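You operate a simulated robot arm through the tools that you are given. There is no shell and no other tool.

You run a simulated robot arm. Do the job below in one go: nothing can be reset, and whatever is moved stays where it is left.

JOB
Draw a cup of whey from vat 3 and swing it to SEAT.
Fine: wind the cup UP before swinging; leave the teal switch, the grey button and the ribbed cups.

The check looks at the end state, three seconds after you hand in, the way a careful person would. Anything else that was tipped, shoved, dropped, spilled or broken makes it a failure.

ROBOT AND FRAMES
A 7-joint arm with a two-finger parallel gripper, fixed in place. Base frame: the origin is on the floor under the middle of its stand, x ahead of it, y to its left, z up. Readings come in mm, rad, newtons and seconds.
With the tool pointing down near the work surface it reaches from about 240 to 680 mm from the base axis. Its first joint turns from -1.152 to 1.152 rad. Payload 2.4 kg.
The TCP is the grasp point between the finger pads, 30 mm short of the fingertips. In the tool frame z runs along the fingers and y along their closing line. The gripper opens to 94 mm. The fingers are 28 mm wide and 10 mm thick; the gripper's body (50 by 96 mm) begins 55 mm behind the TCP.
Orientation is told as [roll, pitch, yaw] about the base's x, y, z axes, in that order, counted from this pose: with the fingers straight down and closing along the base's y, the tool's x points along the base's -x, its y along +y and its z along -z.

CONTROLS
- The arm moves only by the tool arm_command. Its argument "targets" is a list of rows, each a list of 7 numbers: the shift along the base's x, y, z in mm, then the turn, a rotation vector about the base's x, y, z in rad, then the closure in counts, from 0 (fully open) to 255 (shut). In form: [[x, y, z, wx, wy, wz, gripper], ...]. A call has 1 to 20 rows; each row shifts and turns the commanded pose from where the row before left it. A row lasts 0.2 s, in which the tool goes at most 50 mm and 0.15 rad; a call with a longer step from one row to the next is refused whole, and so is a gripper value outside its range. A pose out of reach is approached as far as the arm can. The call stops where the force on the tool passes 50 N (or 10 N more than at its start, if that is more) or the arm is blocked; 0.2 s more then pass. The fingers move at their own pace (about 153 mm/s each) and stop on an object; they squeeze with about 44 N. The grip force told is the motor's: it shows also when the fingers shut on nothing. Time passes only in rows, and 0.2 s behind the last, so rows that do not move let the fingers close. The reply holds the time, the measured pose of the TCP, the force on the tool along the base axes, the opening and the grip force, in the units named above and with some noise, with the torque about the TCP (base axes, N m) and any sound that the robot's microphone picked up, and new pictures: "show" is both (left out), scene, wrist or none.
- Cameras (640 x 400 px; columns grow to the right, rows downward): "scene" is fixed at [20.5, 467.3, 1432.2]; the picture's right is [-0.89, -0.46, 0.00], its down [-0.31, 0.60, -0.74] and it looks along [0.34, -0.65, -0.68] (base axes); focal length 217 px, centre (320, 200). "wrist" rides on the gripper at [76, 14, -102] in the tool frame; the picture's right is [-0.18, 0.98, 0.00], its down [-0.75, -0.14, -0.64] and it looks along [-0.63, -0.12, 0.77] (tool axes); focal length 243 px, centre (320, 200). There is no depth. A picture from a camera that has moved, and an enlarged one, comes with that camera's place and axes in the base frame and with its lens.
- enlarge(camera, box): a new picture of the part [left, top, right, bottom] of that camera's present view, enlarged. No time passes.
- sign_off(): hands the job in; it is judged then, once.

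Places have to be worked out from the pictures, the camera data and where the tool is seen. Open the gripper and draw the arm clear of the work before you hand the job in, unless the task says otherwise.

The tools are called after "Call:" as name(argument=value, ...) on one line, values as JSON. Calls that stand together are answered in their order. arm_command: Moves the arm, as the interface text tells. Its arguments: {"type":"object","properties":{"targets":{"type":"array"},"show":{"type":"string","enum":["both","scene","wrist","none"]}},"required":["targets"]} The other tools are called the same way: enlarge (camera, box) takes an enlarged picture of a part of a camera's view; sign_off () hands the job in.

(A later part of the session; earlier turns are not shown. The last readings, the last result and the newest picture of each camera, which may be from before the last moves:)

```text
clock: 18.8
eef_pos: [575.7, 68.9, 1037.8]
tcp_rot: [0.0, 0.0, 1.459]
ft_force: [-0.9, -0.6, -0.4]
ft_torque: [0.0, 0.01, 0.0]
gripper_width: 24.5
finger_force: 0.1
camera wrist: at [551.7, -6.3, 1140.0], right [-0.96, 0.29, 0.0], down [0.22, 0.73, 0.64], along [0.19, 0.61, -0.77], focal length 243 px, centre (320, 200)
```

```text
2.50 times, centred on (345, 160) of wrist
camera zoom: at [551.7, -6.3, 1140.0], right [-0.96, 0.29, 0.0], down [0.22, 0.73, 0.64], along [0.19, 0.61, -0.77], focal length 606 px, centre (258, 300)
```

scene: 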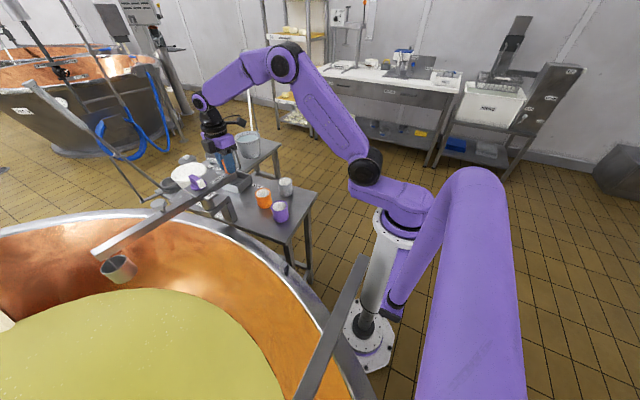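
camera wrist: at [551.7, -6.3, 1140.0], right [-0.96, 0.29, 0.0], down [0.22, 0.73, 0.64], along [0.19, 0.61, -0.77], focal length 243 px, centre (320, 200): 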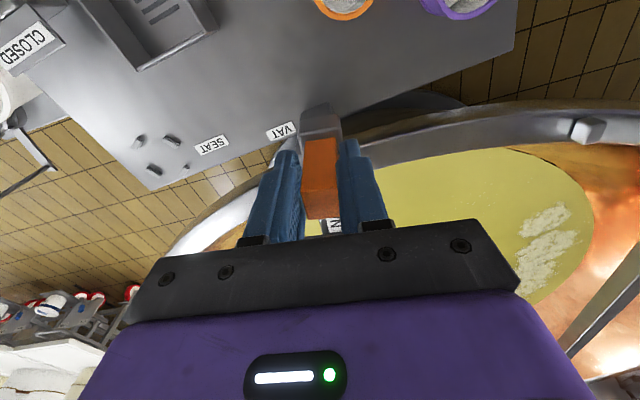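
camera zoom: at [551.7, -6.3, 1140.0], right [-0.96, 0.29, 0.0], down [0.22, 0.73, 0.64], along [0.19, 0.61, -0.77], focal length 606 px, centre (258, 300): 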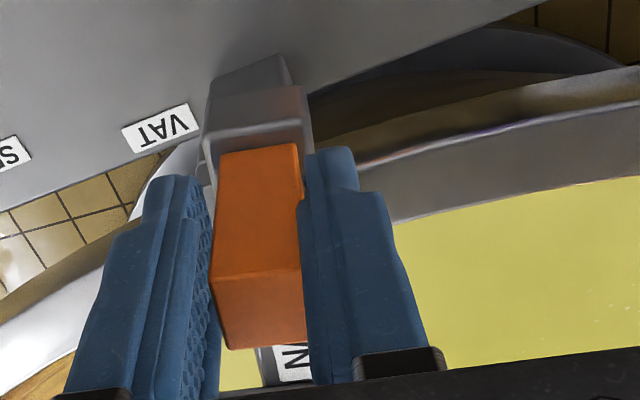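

There's still no stop. The cup is at about 82°, over the whey past its near edge (y≈370 at z≈550). I'll bring it to about 90°, clamp lightly to centre the handle, then open.

Call:
arm_command(targets=[[6.55, -0.51, 0, 0, 0, 0.06, 190], [6.57, -0.12, 0, 0, 0, 0.06, 190], [0, 0, 0, 0, 0, 0, 190], [0, 0, 0, 0, 0, 0, 210], [0, 0, 0, 0, 0, 0, 210], [0, 0, 0, 0, 0, 0, 130], [0, 0, 0, 0, 0, 0, 100], [0, 0, 0, 0, 0, 0, 100]])

Call:
enlarge(camera="scene", box=[50, 130, 270, 300])

Call:
enlarge(camera="wrist", box=[230, 80, 460, 240])

```text
clock: 20.6
eef_pos: [588.6, 67.5, 1036.9]
tcp_rot: [0.0, 0.0, 1.577]
ft_force: [0.0, -0.2, 1.1]
ft_torque: [-0.01, 0.0, -0.02]
gripper_width: 56.9
finger_force: 0.1
camera wrist: at [573.8, -9.4, 1139.8], right [-0.98, 0.18, 0.0], down [0.14, 0.75, 0.64], along [0.11, 0.63, -0.77], focal length 243 px, centre (320, 200)
```

scene: 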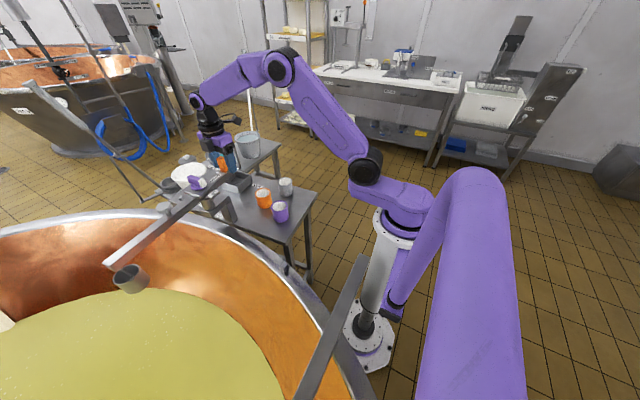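
wrist: 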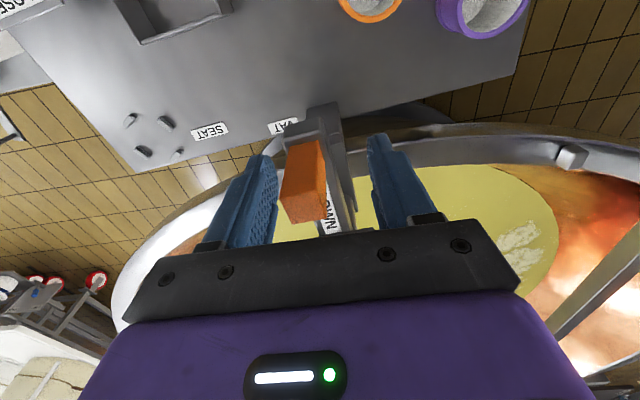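

```text
2.35 times, centred on (160, 215) of scene
camera zoom: at [20.5, 467.3, 1432.2], right [-0.89, -0.46, 0.0], down [-0.31, 0.6, -0.74], along [0.34, -0.65, -0.68], focal length 511 px, centre (696, 165)
```

zoom: 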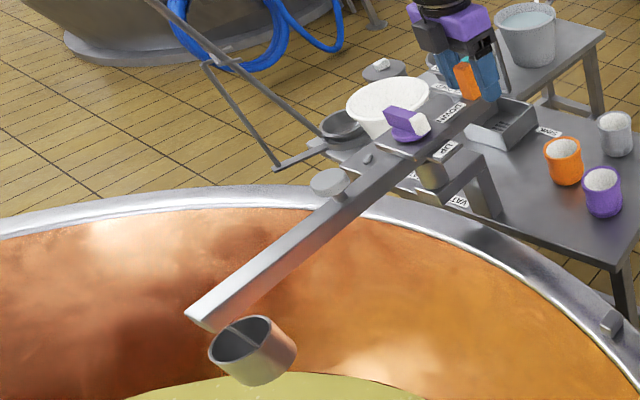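

```text
2.50 times, centred on (345, 160) of wrist
camera zoom: at [573.8, -9.4, 1139.8], right [-0.98, 0.18, 0.0], down [0.14, 0.75, 0.64], along [0.11, 0.63, -0.77], focal length 606 px, centre (258, 300)
```

zoom: 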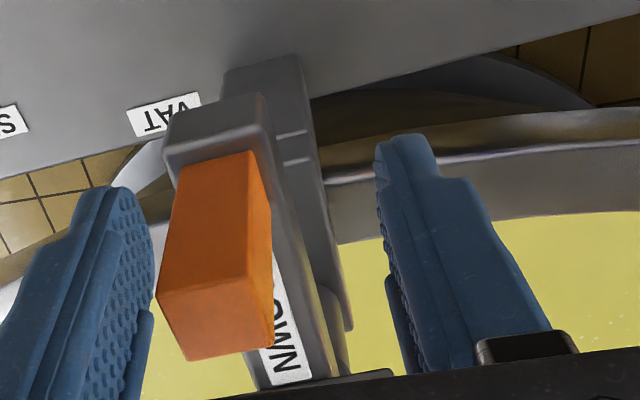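

After opening, the handle shifted a little further counter-clockwise, to about 274°. I'll wait a moment to see whether the boom is still drifting or has settled.

Call:
arm_command(targets=[[0, 0, 0, 0, 0, 0, 60], [0, 0, 0, 0, 0, 0, 0], [0, 0, 0, 0, 0, 0, 0], [0, 0, 0, 0, 0, 0, 0], [0, 0, 0, 0, 0, 0, 0]])

Call:
enlarge(camera="wrist", box=[230, 80, 460, 240])

Call:
enlarge(camera="scene", box=[50, 130, 270, 300])

```text
clock: 21.8
eef_pos: [587.1, 68.2, 1038.1]
tcp_rot: [0.0, 0.0, 1.578]
ft_force: [-1.0, -1.0, -0.6]
ft_torque: [0.0, 0.01, -0.03]
gripper_width: 94.1
finger_force: 0.1
camera wrist: at [573.8, -9.4, 1139.8], right [-0.98, 0.18, 0.0], down [0.14, 0.75, 0.64], along [0.11, 0.63, -0.77], focal length 243 px, centre (320, 200)
```

scene: 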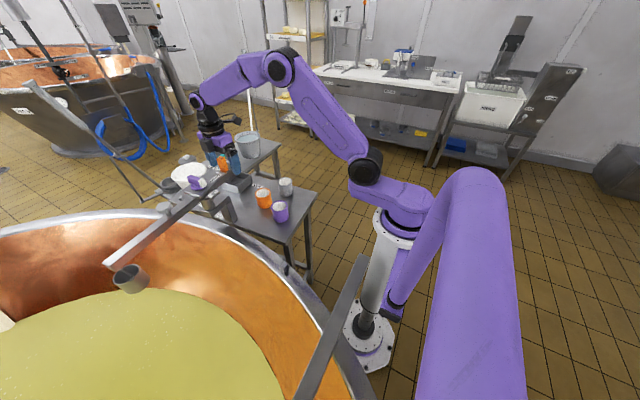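
wrist: 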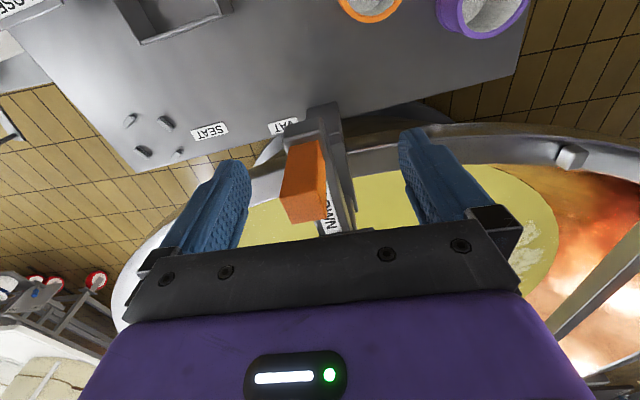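

```text
2.50 times, centred on (345, 160) of wrist
camera zoom: at [573.8, -9.4, 1139.8], right [-0.98, 0.18, 0.0], down [0.14, 0.75, 0.64], along [0.11, 0.63, -0.77], focal length 606 px, centre (258, 300)
```

zoom: 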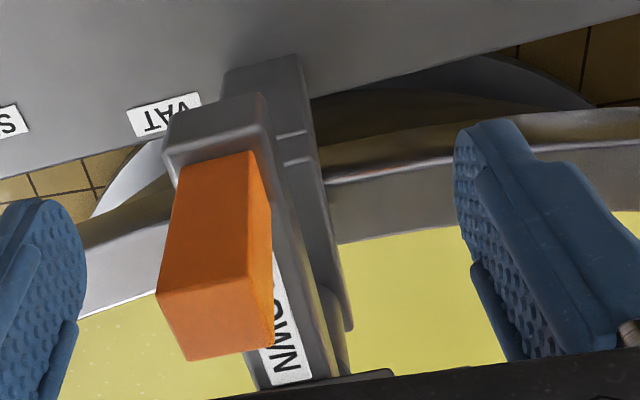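

```text
2.35 times, centred on (160, 215) of scene
camera zoom: at [20.5, 467.3, 1432.2], right [-0.89, -0.46, 0.0], down [-0.31, 0.6, -0.74], along [0.34, -0.65, -0.68], focal length 511 px, centre (696, 165)
```

zoom: 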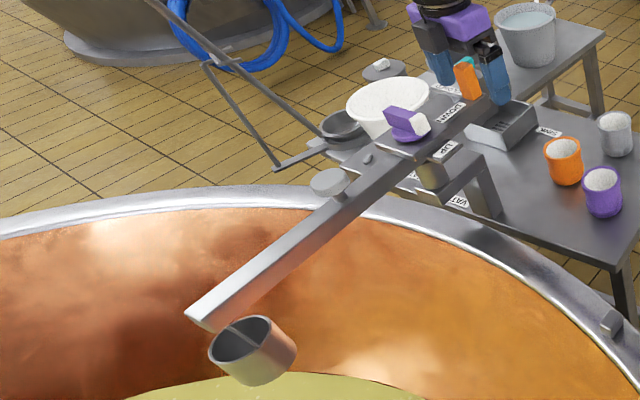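

The boom has settled, with the handle at about (595, 68), the cup direction at about 94.5°, and the cup over the whey. I'll raise the gripper off the handle, turn it, and hover over the purple knob to inspect it.

Call:
arm_command(targets=[[0, 0, 20, 0, 0, 0, 0], [0, 0, 30, 0, 0, 0, 0], [0, 0, 40, 0, 0, 0, 0], [0, 0, 20, 0, 0, -0.1, 0], [0, 12, 0, 0, 0, -0.14, 0], [0, 12, 0, 0, 0, -0.14, 0], [0, 12, 0, 0, 0, -0.14, 0], [0, 12, 0, 0, 0, -0.14, 0], [0, 12, 0, 0, 0, -0.14, 0], [0, 12, 0, 0, 0, -0.14, 0], [0, 12, 0, 0, 0, -0.14, 0], [0, 12, 0, 0, 0, -0.14, 0], [0, 12, 0, 0, 0, -0.14, 0], [0, 0, 0, 0, 0, -0.14, 0]])

Call:
enlarge(camera="wrist", box=[230, 50, 430, 230])

Call:
enlarge(camera="scene", box=[50, 130, 270, 300])

```text
clock: 24.8
eef_pos: [587.5, 175.3, 1147.8]
tcp_rot: [0.0, 0.001, 0.076]
ft_force: [0.0, -0.2, 0.4]
ft_torque: [0.02, 0.01, -0.01]
gripper_width: 94.1
finger_force: 0.1
camera wrist: at [510.2, 183.6, 1250.1], right [0.11, 0.99, 0.0], down [0.76, -0.08, 0.64], along [0.64, -0.07, -0.77], focal length 243 px, centre (320, 200)
```

scene: 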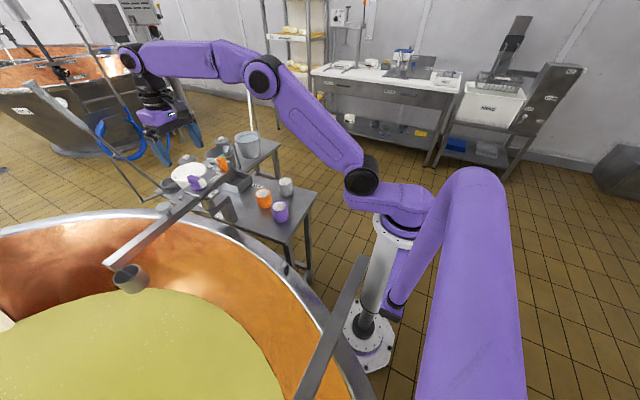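
wrist: 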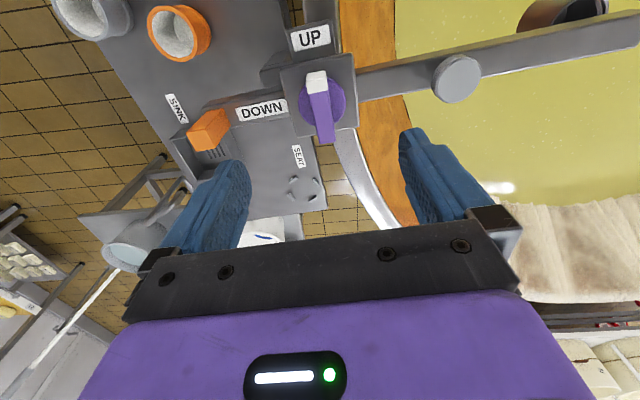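

```text
2.22 times, centred on (330, 140) of wrist
camera zoom: at [510.2, 183.6, 1250.1], right [0.11, 0.99, 0.0], down [0.76, -0.08, 0.64], along [0.64, -0.07, -0.77], focal length 539 px, centre (298, 333)
```

zoom: 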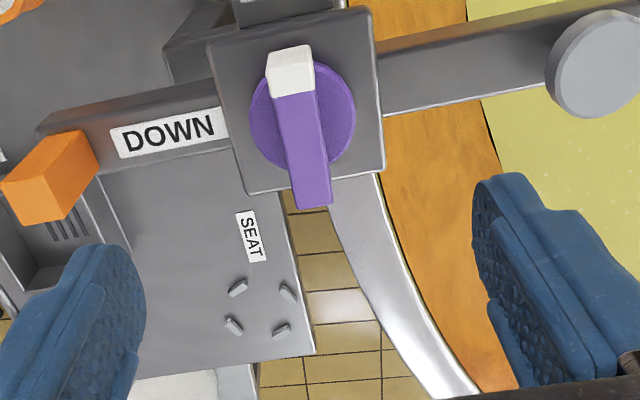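

```text
2.35 times, centred on (160, 215) of scene
camera zoom: at [20.5, 467.3, 1432.2], right [-0.89, -0.46, 0.0], down [-0.31, 0.6, -0.74], along [0.34, -0.65, -0.68], focal length 511 px, centre (696, 165)
```

zoom: 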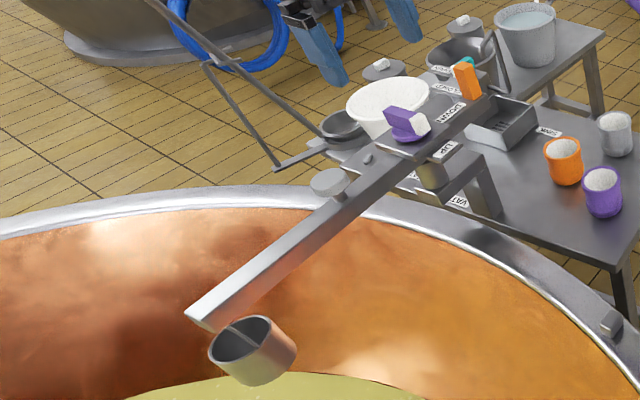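

The knob's fin top runs from (562, 176) to (613, 180) at z≈1045, with the white tip at UP and DOWN 90° counter-clockwise toward the handle. I'll lower over it so the tips stop at about z 1026, above the disc, then grip.

Call:
arm_command(targets=[[0, 2.5, -25, 0, 0, 0, 0], [0, 0, -25, 0, 0, 0, 0], [0, 0, -20, 0, 0, 0, 0], [0, 0, -12, 0, 0, 0, 0], [0, 0, -8, 0, 0, 0, 0], [0, 0, 0, 0, 0, 0, 0]])

Call:
enlarge(camera="wrist", box=[230, 80, 430, 240])

Call:
enlarge(camera="scene", box=[130, 140, 270, 230])

```text
clock: 26.2
eef_pos: [586.6, 179.6, 1056.7]
tcp_rot: [0.001, 0.0, 0.079]
ft_force: [-0.7, 0.3, 0.5]
ft_torque: [0.0, 0.03, 0.03]
gripper_width: 93.8
finger_force: 0.1
camera wrist: at [509.9, 186.2, 1159.5], right [0.11, 0.99, 0.0], down [0.76, -0.08, 0.64], along [0.64, -0.07, -0.77], focal length 243 px, centre (320, 200)
```

scene: 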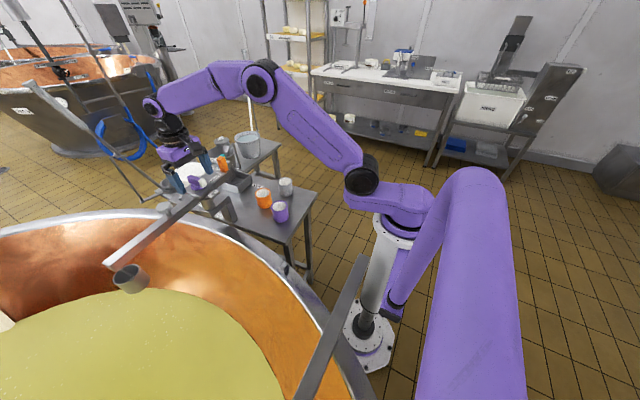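
wrist: 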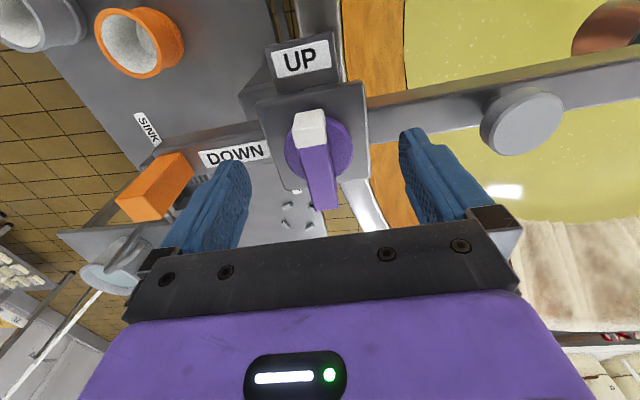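

```text
2.50 times, centred on (330, 160) of wrist
camera zoom: at [509.9, 186.2, 1159.5], right [0.11, 0.99, 0.0], down [0.76, -0.08, 0.64], along [0.64, -0.07, -0.77], focal length 606 px, centre (295, 300)
```

zoom: 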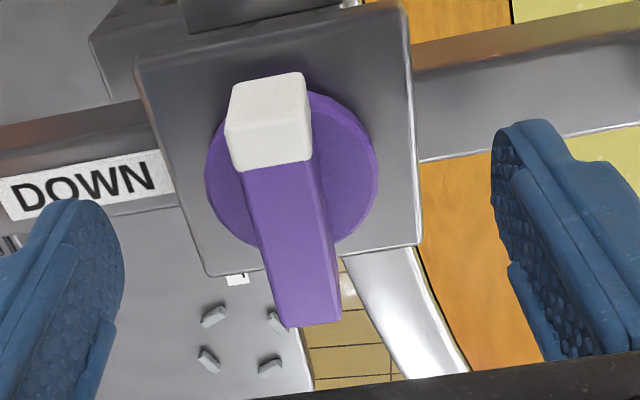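

```text
4.44 times, centred on (200, 185) of scene
camera zoom: at [20.5, 467.3, 1432.2], right [-0.89, -0.46, 0.0], down [-0.31, 0.6, -0.74], along [0.34, -0.65, -0.68], focal length 966 px, centre (853, 267)
```

zoom: 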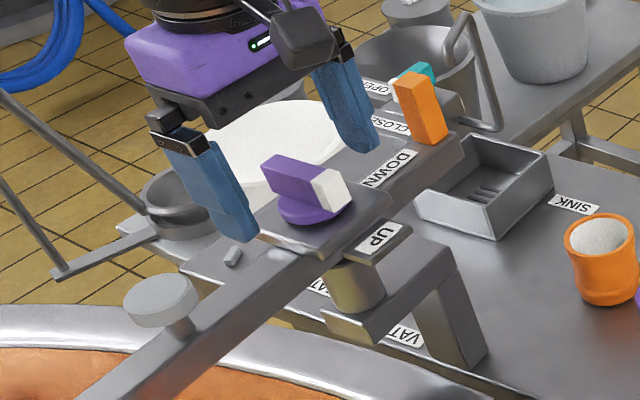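

The fin lies nicely between the pads, centred at about (586, 177.7). I'll nudge y by -1.7 mm and close on it.

Call:
arm_command(targets=[[0, -1.7, 0, 0, 0, 0, 100], [0, 0, 0, 0, 0, 0, 170], [0, 0, 0, 0, 0, 0, 230], [0, 0, 0, 0, 0, 0, 255], [0, 0, 0, 0, 0, 0, 255]])

Call:
enlarge(camera="wrist", box=[230, 80, 430, 240])

Call:
enlarge(camera="scene", box=[130, 140, 270, 230])

```text
clock: 27.4
eef_pos: [586.8, 179.6, 1057.6]
tcp_rot: [0.001, 0.001, 0.078]
ft_force: [0.3, 5.9, -2.4]
ft_torque: [0.12, -0.47, 0.05]
gripper_width: 16.0
finger_force: 45.2
camera wrist: at [509.2, 185.2, 1160.2], right [0.11, 0.99, 0.0], down [0.76, -0.08, 0.64], along [0.64, -0.07, -0.77], focal length 243 px, centre (320, 200)
```

scene: 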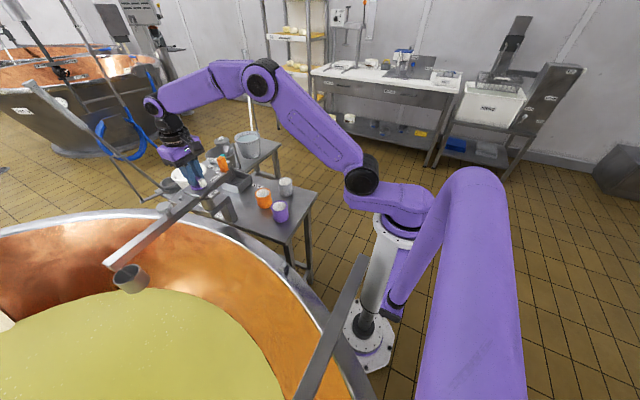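
wrist: 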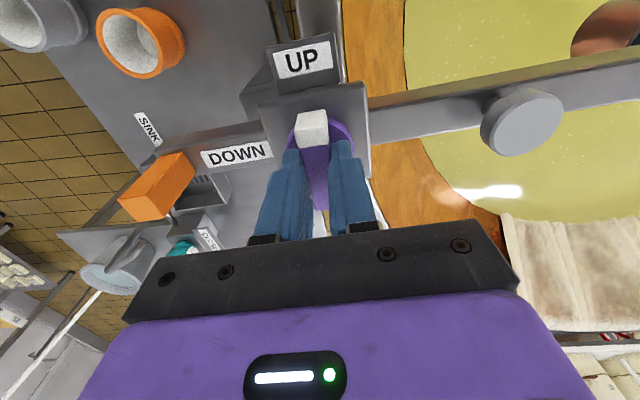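

```text
2.50 times, centred on (330, 160) of wrist
camera zoom: at [509.2, 185.2, 1160.2], right [0.11, 0.99, 0.0], down [0.76, -0.08, 0.64], along [0.64, -0.07, -0.77], focal length 606 px, centre (295, 300)
```

zoom: 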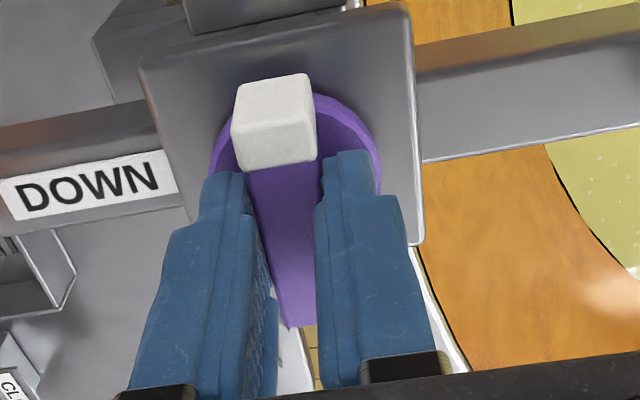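

```text
4.44 times, centred on (200, 185) of scene
camera zoom: at [20.5, 467.5, 1432.1], right [-0.89, -0.46, 0.0], down [-0.31, 0.6, -0.74], along [0.34, -0.65, -0.68], focal length 966 px, centre (853, 267)
```

zoom: 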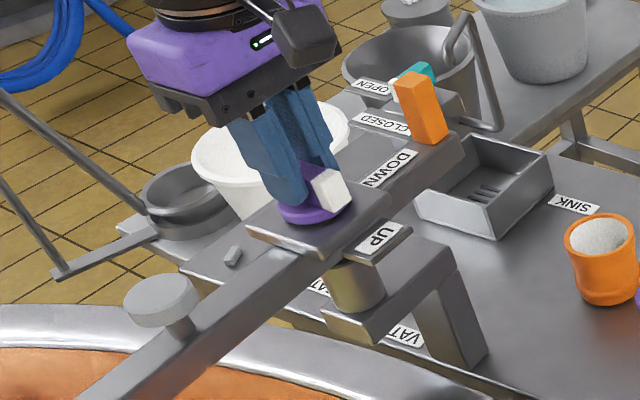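

The fin is gripped at 16 mm with about 6 N of side load, so I'll relieve that by shifting back +1.7 mm. Then I'll turn the knob slowly counter-clockwise toward DOWN as a first test.

Call:
arm_command(targets=[[0, 1.7, 0, 0, 0, 0, 255], [0, 0, 0, 0, 0, 0.05, 255], [0, 0, 0, 0, 0, 0.05, 255], [0, 0, 0, 0, 0, 0.05, 255], [0, 0, 0, 0, 0, 0.05, 255], [0, 0, 0, 0, 0, 0.05, 255], [0, 0, 0, 0, 0, 0, 255]])

Call:
enlarge(camera="wrist", box=[230, 60, 430, 240])

Call:
enlarge(camera="scene", box=[60, 130, 270, 300])

```text
clock: 29.0
eef_pos: [588.4, 177.6, 1057.7]
tcp_rot: [-0.001, -0.003, 0.325]
ft_force: [3.8, 3.0, 8.5]
ft_torque: [0.07, 0.33, -1.94]
gripper_width: 22.3
finger_force: 45.0
camera wrist: at [510.0, 166.2, 1159.9], right [-0.14, 0.99, 0.0], down [0.76, 0.11, 0.64], along [0.64, 0.09, -0.77], focal length 243 px, centre (320, 200)
```

scene: 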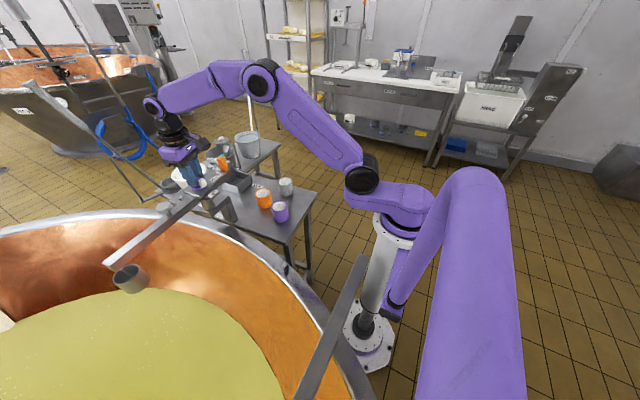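
wrist: 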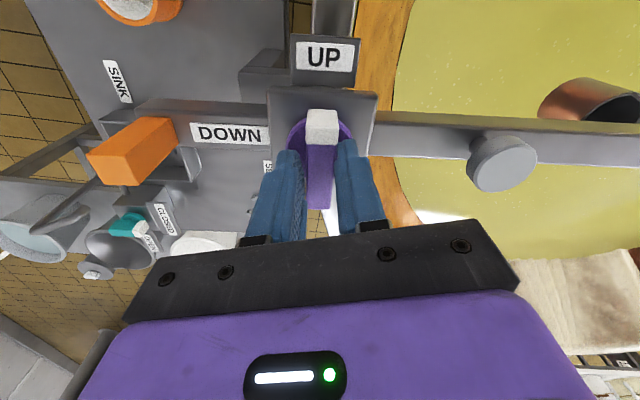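

```text
2.22 times, centred on (330, 150) of wrist
camera zoom: at [510.0, 166.2, 1159.9], right [-0.14, 0.99, 0.0], down [0.76, 0.11, 0.64], along [0.64, 0.09, -0.77], focal length 539 px, centre (298, 311)
```

zoom: 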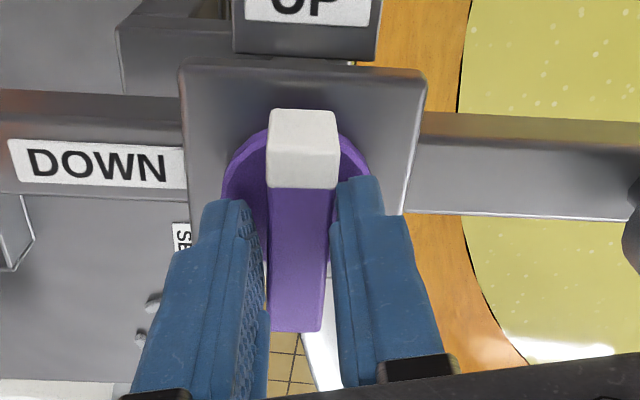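

```text
2.35 times, centred on (165, 215) of scene
camera zoom: at [20.5, 467.3, 1432.2], right [-0.89, -0.46, 0.0], down [-0.31, 0.6, -0.74], along [0.34, -0.65, -0.68], focal length 511 px, centre (685, 165)
```

zoom: 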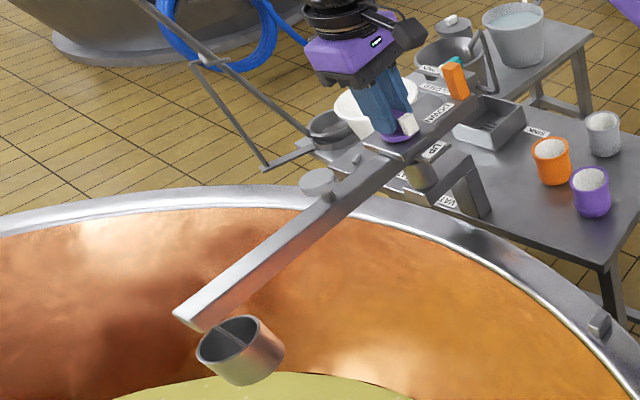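

The grip has twisted about the fin with the torque near 1.9 N·m, and the knob has only moved a few degrees. I'll hold still for a second to see whether it creeps round (slow, heavily damped) or is truly stuck.

Call:
arm_command(targets=[[0, 0, 0, 0, 0, 0, 255], [0, 0, 0, 0, 0, 0, 255], [0, 0, 0, 0, 0, 0, 255], [0, 0, 0, 0, 0, 0, 255], [0, 0, 0, 0, 0, 0, 255]], show="wrist")

Call:
enlarge(camera="wrist", box=[230, 60, 430, 240])

```text
clock: 30.2
eef_pos: [588.0, 178.9, 1057.4]
tcp_rot: [-0.001, -0.002, 0.327]
ft_force: [6.7, 2.0, 14.1]
ft_torque: [0.0, -0.11, -1.67]
gripper_width: 22.6
finger_force: 45.4
camera wrist: at [510.0, 166.1, 1159.9], right [-0.14, 0.99, 0.0], down [0.76, 0.11, 0.64], along [0.64, 0.09, -0.76], focal length 243 px, centre (320, 200)
```

wrist: 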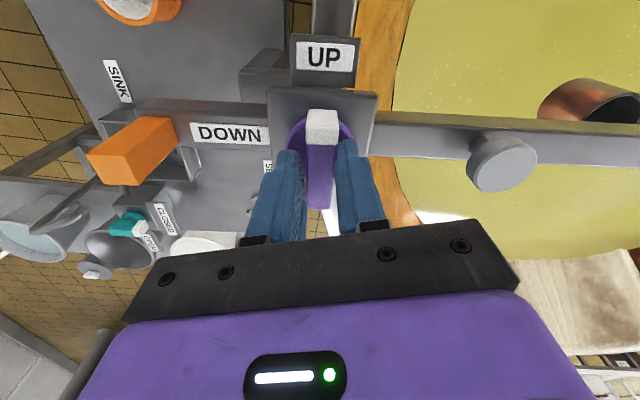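

```text
2.22 times, centred on (330, 150) of wrist
camera zoom: at [510.0, 166.1, 1159.9], right [-0.14, 0.99, 0.0], down [0.76, 0.11, 0.64], along [0.64, 0.09, -0.76], focal length 539 px, centre (298, 311)
```

zoom: 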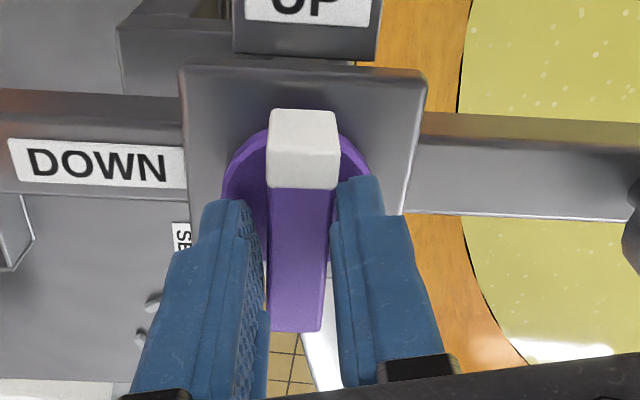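

There's no creep: torque holds at about 1.7 N·m with an upward push of 14 N, so the fingertips may be rubbing the disc. I'll open, realign to the fin, raise 3 mm, regrip and try small steps with torque readings.

Call:
arm_command(targets=[[0, 0, 0, 0, 0, 0, 150], [0, 0, 0, 0, 0, -0.12, 130], [0, 0, 3, 0, 0, -0.12, 130], [0, 0, 0, 0, 0, 0, 130], [0, 0, 0, 0, 0, 0, 130]])

Call:
enlarge(camera="wrist", box=[230, 60, 430, 240])

Call:
enlarge(camera="scene", box=[140, 150, 240, 220])

```text
clock: 31.4
eef_pos: [587.5, 179.0, 1059.7]
tcp_rot: [0.0, 0.001, 0.086]
ft_force: [-0.6, -0.2, -0.2]
ft_torque: [0.0, 0.03, 0.01]
gripper_width: 46.3
finger_force: 0.0
camera wrist: at [509.4, 185.2, 1162.8], right [0.1, 1.0, 0.0], down [0.76, -0.08, 0.64], along [0.64, -0.06, -0.77], focal length 243 px, centre (320, 200)
```

scene: 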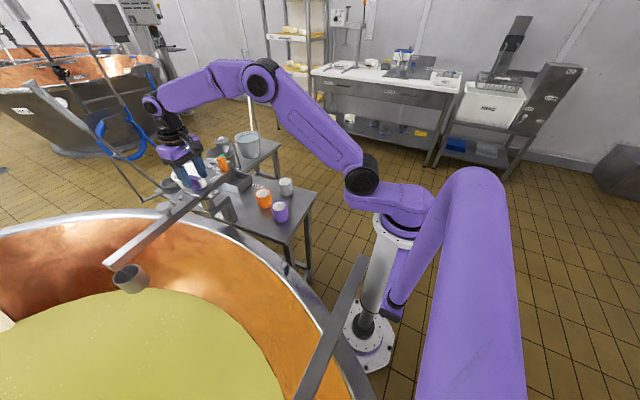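
wrist: 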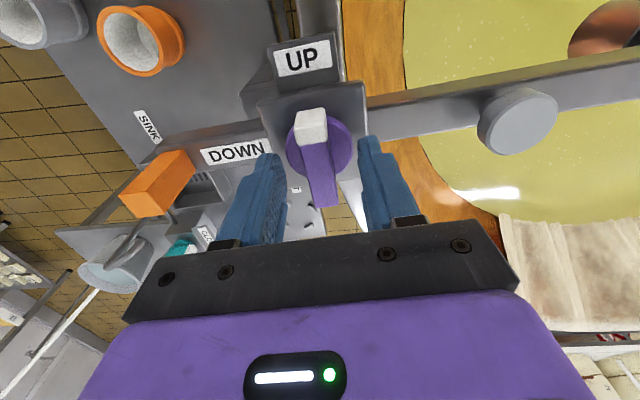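

```text
2.22 times, centred on (330, 150) of wrist
camera zoom: at [509.4, 185.2, 1162.8], right [0.1, 1.0, 0.0], down [0.76, -0.08, 0.64], along [0.64, -0.06, -0.77], focal length 539 px, centre (298, 311)
```

zoom: 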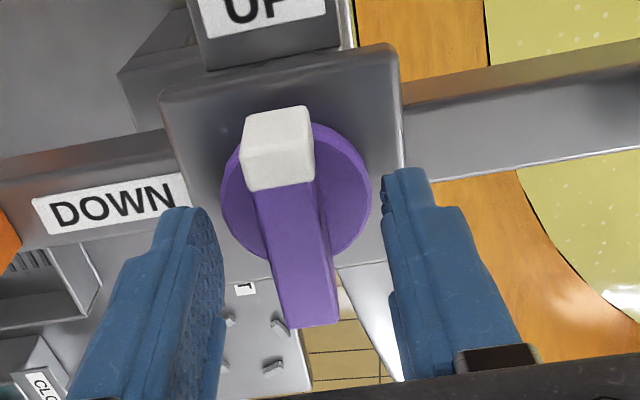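

```text
5.71 times, centred on (190, 185) of scene
camera zoom: at [20.5, 467.3, 1432.2], right [-0.89, -0.46, 0.0], down [-0.31, 0.6, -0.74], along [0.34, -0.65, -0.68], focal length 1241 px, centre (1063, 286)
```

zoom: 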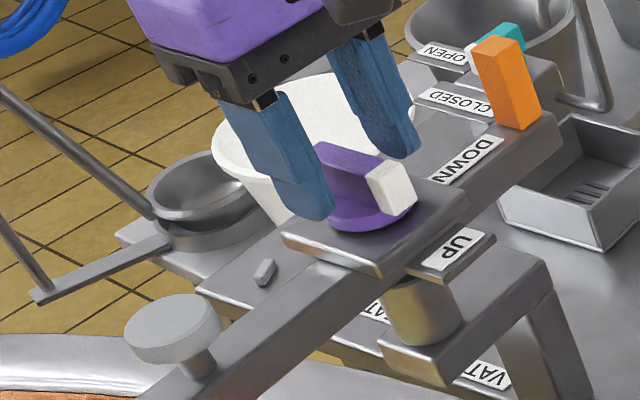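

The fin is still at UP and the tips are clear of the disc. I'll regrip and rotate just 0.09 rad, then read the torque.

Call:
arm_command(targets=[[0, 0, 0, 0, 0, 0, 220], [0, 0, 0, 0, 0, 0, 255], [0, 0, 0, 0, 0, 0, 255], [0, 0, 0, 0, 0, 0.03, 255], [0, 0, 0, 0, 0, 0.03, 255], [0, 0, 0, 0, 0, 0.03, 255], [0, 0, 0, 0, 0, 0, 255]], show="wrist")

```text
clock: 33.0
eef_pos: [587.6, 178.3, 1060.6]
tcp_rot: [0.002, 0.002, 0.176]
ft_force: [-0.5, -2.7, -3.2]
ft_torque: [-0.03, 0.21, -1.59]
gripper_width: 17.9
finger_force: 44.8
camera wrist: at [509.8, 177.9, 1162.8], right [0.01, 1.0, 0.0], down [0.77, -0.01, 0.64], along [0.64, -0.01, -0.77], focal length 243 px, centre (320, 200)
```

wrist: 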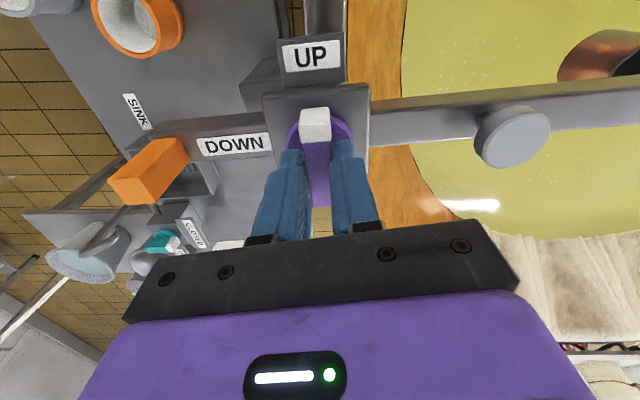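

Torque already saturates at 1.6 N·m with the knob barely moving. I'll check the clockwise direction with a small turn to find out whether the knob is free that way or locked both ways.

Call:
arm_command(targets=[[0, 0, 0, 0, 0, -0.03, 255], [0, 0, 0, 0, 0, -0.03, 255], [0, 0, 0, 0, 0, -0.03, 255], [0, 0, 0, 0, 0, -0.03, 255], [0, 0, 0, 0, 0, -0.03, 255], [0, 0, 0, 0, 0, 0, 255]], show="wrist")

```text
clock: 34.4
eef_pos: [589.2, 179.5, 1060.9]
tcp_rot: [0.002, 0.002, 0.025]
ft_force: [-2.0, -3.9, -13.0]
ft_torque: [0.0, -1.25, 0.13]
gripper_width: 15.8
finger_force: 45.5
camera wrist: at [510.9, 189.4, 1162.9], right [0.16, 0.99, 0.0], down [0.76, -0.12, 0.64], along [0.63, -0.1, -0.77], focal length 243 px, centre (320, 200)
```

wrist: 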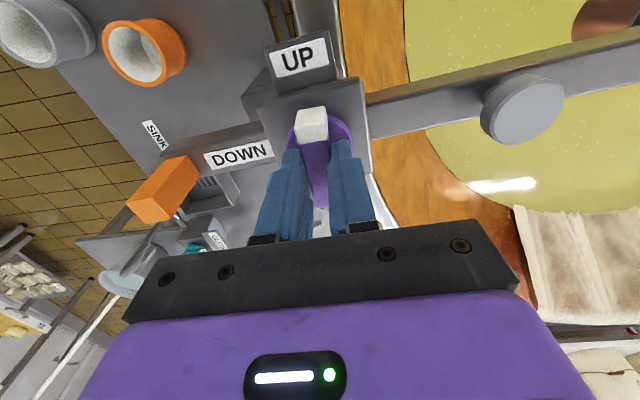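

Clockwise, the boom and knob turn together freely. So the boom is resting on its VAT end stop counter-clockwise, and the knob itself needs more torque than the centred clamp can give. I'll use the fingers like a wrench: open, skew the gripper 33° ahead of the fin so the finger edges bear near the fin's ends, then close and turn.

Call:
arm_command(targets=[[-0.8, -0.5, -1, 0, 0, 0, 150], [0, 0, 0, 0, 0, 0.1, 130], [0, 0, 0, 0, 0, 0.11, 130], [0, 0, 0, 0, 0, 0.11, 130], [0, 0, 0, 0, 0, 0.11, 130], [0, 0, 0, 0, 0, 0.1, 130], [0, 0, 0, 0, 0, 0, 130]], show="wrist")

Call:
enlarge(camera="wrist", box=[230, 60, 430, 240])

```text
clock: 36.0
eef_pos: [587.2, 178.6, 1059.2]
tcp_rot: [0.0, 0.0, 0.559]
ft_force: [-0.3, 0.4, -0.5]
ft_torque: [-0.01, 0.02, 0.02]
gripper_width: 46.1
finger_force: 0.0
camera wrist: at [513.8, 148.7, 1162.3], right [-0.37, 0.93, 0.0], down [0.71, 0.28, 0.64], along [0.6, 0.23, -0.77], focal length 243 px, centre (320, 200)
```

wrist: 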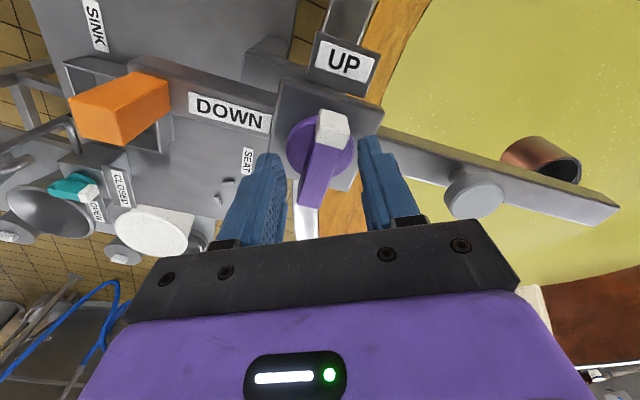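

```text
2.22 times, centred on (330, 150) of wrist
camera zoom: at [513.8, 148.7, 1162.3], right [-0.37, 0.93, 0.0], down [0.71, 0.28, 0.64], along [0.6, 0.23, -0.77], focal length 539 px, centre (298, 311)
```

zoom: 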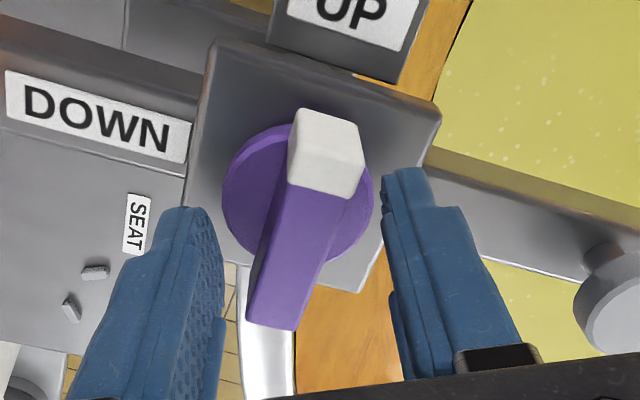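

The gripper is skewed about 30° ahead of the fin with no contact yet. Now I'll close so the edges bear near the fin's ends and add a small turn, checking torque.

Call:
arm_command(targets=[[0, 0, 0, 0, 0, 0, 190], [0, 0, 0, 0, 0, 0, 255], [0, 0, 0, 0, 0, 0, 255], [0, 0, 0, 0, 0, 0, 255]], show="wrist")

Call:
enlarge(camera="wrist", box=[230, 60, 430, 240])

```text
clock: 37.0
eef_pos: [587.4, 177.5, 1061.0]
tcp_rot: [0.001, -0.001, 0.554]
ft_force: [0.6, 2.5, 0.3]
ft_torque: [0.06, 0.18, -1.85]
gripper_width: 31.5
finger_force: 44.5
camera wrist: at [513.7, 148.9, 1162.3], right [-0.36, 0.93, 0.0], down [0.71, 0.28, 0.64], along [0.6, 0.23, -0.77], focal length 243 px, centre (320, 200)
```

wrist: 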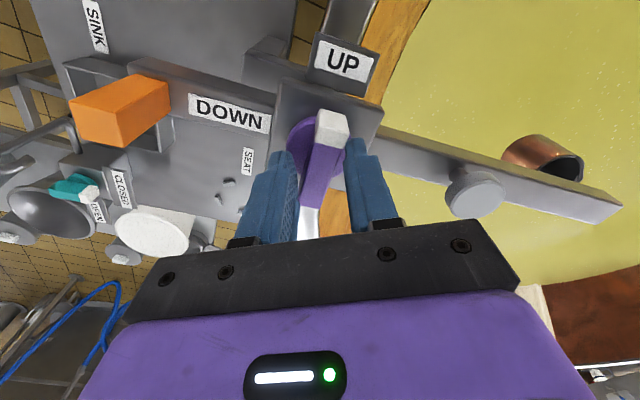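

```text
2.22 times, centred on (330, 150) of wrist
camera zoom: at [513.7, 148.9, 1162.3], right [-0.36, 0.93, 0.0], down [0.71, 0.28, 0.64], along [0.6, 0.23, -0.77], focal length 539 px, centre (298, 311)
```

zoom: 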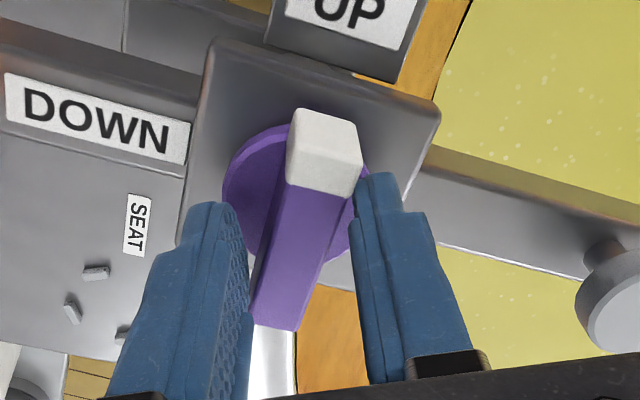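

Closing at the skew gives 1.85 N·m by itself. I'll now add a slow turn of the wrist in small steps.

Call:
arm_command(targets=[[0, 0, 0, 0, 0, 0.03, 255], [0, 0, 0, 0, 0, 0.03, 255], [0, 0, 0, 0, 0, 0.03, 255], [0, 0, 0, 0, 0, 0.03, 255], [0, 0, 0, 0, 0, 0, 255]], show="both")

Call:
enlarge(camera="wrist", box=[230, 60, 430, 240])

```text
clock: 38.2
eef_pos: [587.0, 179.1, 1059.2]
tcp_rot: [-0.001, -0.002, 0.668]
ft_force: [2.6, 2.9, -6.1]
ft_torque: [0.12, 0.11, -3.42]
gripper_width: 36.1
finger_force: 45.4
camera wrist: at [517.6, 141.1, 1162.4], right [-0.46, 0.89, 0.0], down [0.68, 0.36, 0.64], along [0.57, 0.3, -0.77], focal length 243 px, centre (320, 200)
```

scene: 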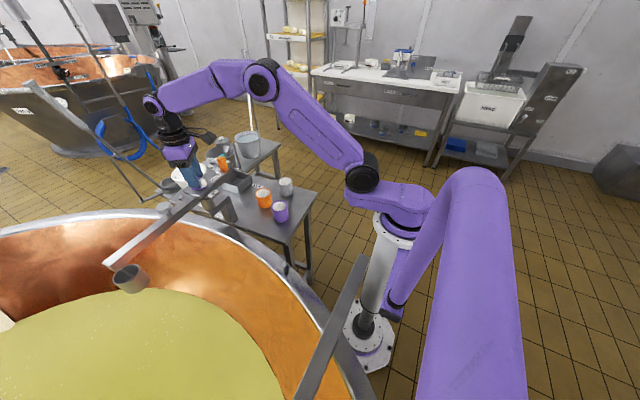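
wrist: 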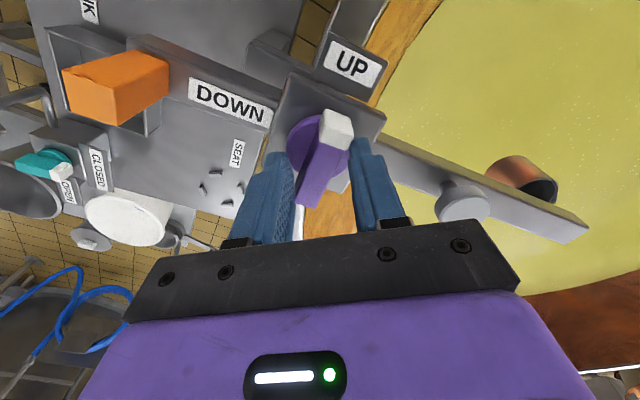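

```text
2.22 times, centred on (330, 150) of wrist
camera zoom: at [517.6, 141.1, 1162.4], right [-0.46, 0.89, 0.0], down [0.68, 0.36, 0.64], along [0.57, 0.3, -0.77], focal length 539 px, centre (298, 311)
```

zoom: 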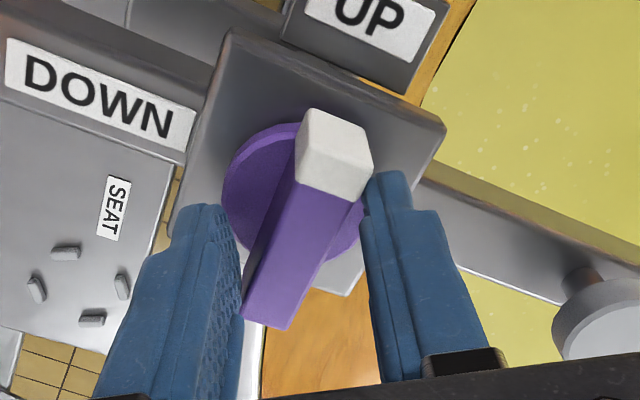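

Torque is up to 3.4 N·m and the fin may have deflected only about 4°. I'll look closely at the cup, the boom tip and the knob under this load.

Call:
enlarge(camera="scene", box=[60, 130, 270, 300])

Call:
enlarge(camera="scene", box=[90, 240, 170, 300])

Call:
enlarge(camera="wrist", box=[420, 140, 600, 250])

Call:
enlarge(camera="scene", box=[150, 160, 220, 220])

```text
2.35 times, centred on (165, 215) of scene
camera zoom: at [20.7, 467.4, 1432.2], right [-0.89, -0.46, 0.0], down [-0.31, 0.6, -0.74], along [0.34, -0.65, -0.68], focal length 511 px, centre (685, 165)
```

zoom: 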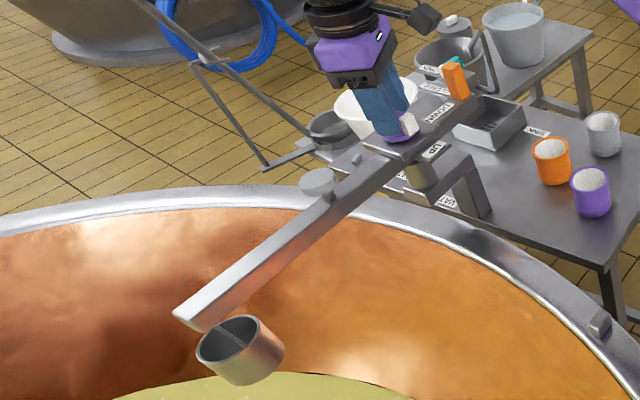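

```text
6.67 times, centred on (130, 270) of scene
camera zoom: at [20.7, 467.4, 1432.2], right [-0.89, -0.46, 0.0], down [-0.31, 0.6, -0.74], along [0.34, -0.65, -0.68], focal length 1448 px, centre (1587, -267)
```

zoom: 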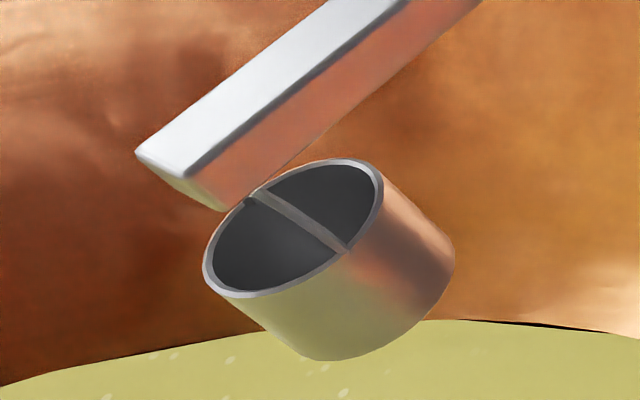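

```text
3.56 times, centred on (510, 195) of wrist
camera zoom: at [517.6, 141.1, 1162.4], right [-0.46, 0.89, 0.0], down [0.68, 0.36, 0.64], along [0.57, 0.3, -0.77], focal length 863 px, centre (-356, 218)
```

zoom: 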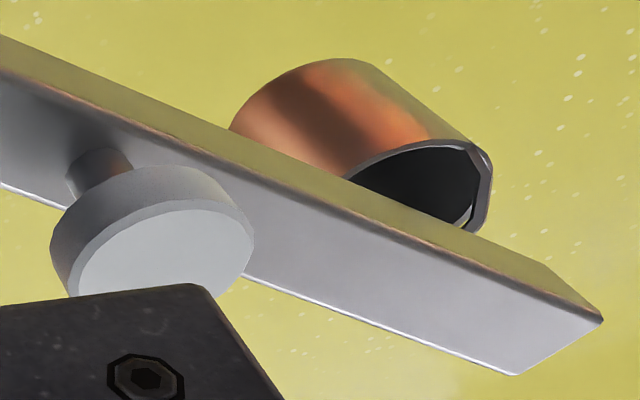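

```text
6.67 times, centred on (185, 190) of scene
camera zoom: at [20.7, 467.4, 1432.2], right [-0.89, -0.46, 0.0], down [-0.31, 0.6, -0.74], along [0.34, -0.65, -0.68], focal length 1448 px, centre (1220, 267)
```

zoom: 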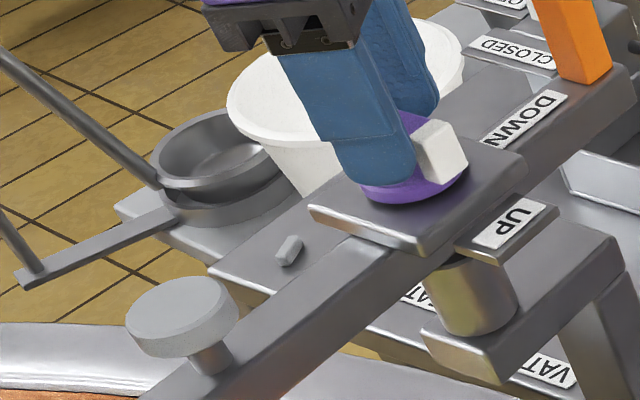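

The cup hasn't moved. I'll hold this load for a second and watch whether the opening shrinks, meaning the knob is creeping round, or stays constant.

Call:
arm_command(targets=[[0, 0, 0, 0, 0, 0, 255], [0, 0, 0, 0, 0, 0, 255], [0, 0, 0, 0, 0, 0, 255], [0, 0, 0, 0, 0, 0, 255], [0, 0, 0, 0, 0, 0, 255], [0, 0, 0, 0, 0, 0, 255], [0, 0, 0, 0, 0, 0, 255], [0, 0, 0, 0, 0, 0, 255]], show="wrist")

Call:
enlarge(camera="wrist", box=[230, 60, 430, 240])

```text
clock: 40.0
eef_pos: [586.6, 178.0, 1058.8]
tcp_rot: [0.0, 0.001, 0.671]
ft_force: [2.0, 1.7, -10.6]
ft_torque: [0.01, -0.28, -3.0]
gripper_width: 36.1
finger_force: 45.2
camera wrist: at [517.7, 140.9, 1162.4], right [-0.47, 0.88, 0.0], down [0.68, 0.36, 0.64], along [0.57, 0.3, -0.77], focal length 243 px, centre (320, 200)
```

wrist: 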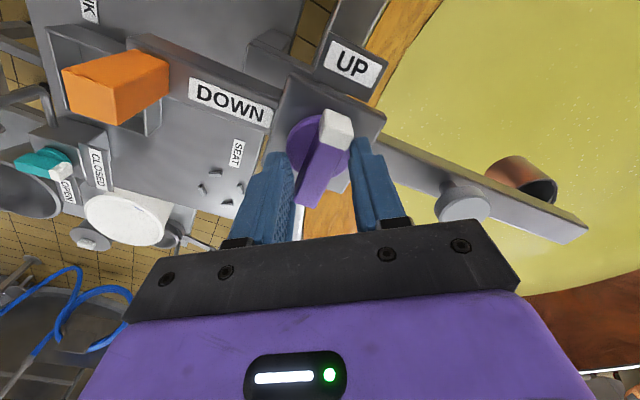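

```text
2.22 times, centred on (330, 150) of wrist
camera zoom: at [517.7, 140.9, 1162.4], right [-0.47, 0.88, 0.0], down [0.68, 0.36, 0.64], along [0.57, 0.3, -0.77], focal length 539 px, centre (298, 311)
```

zoom: 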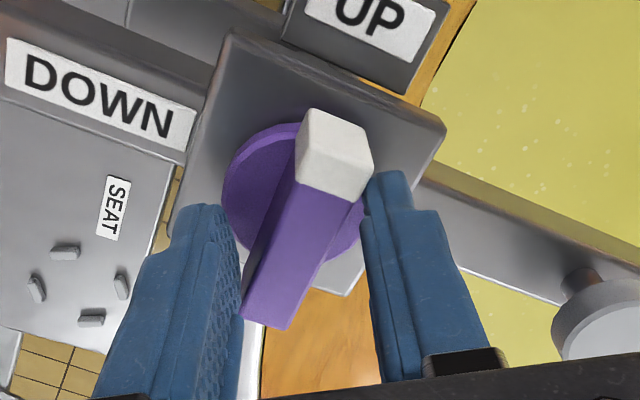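

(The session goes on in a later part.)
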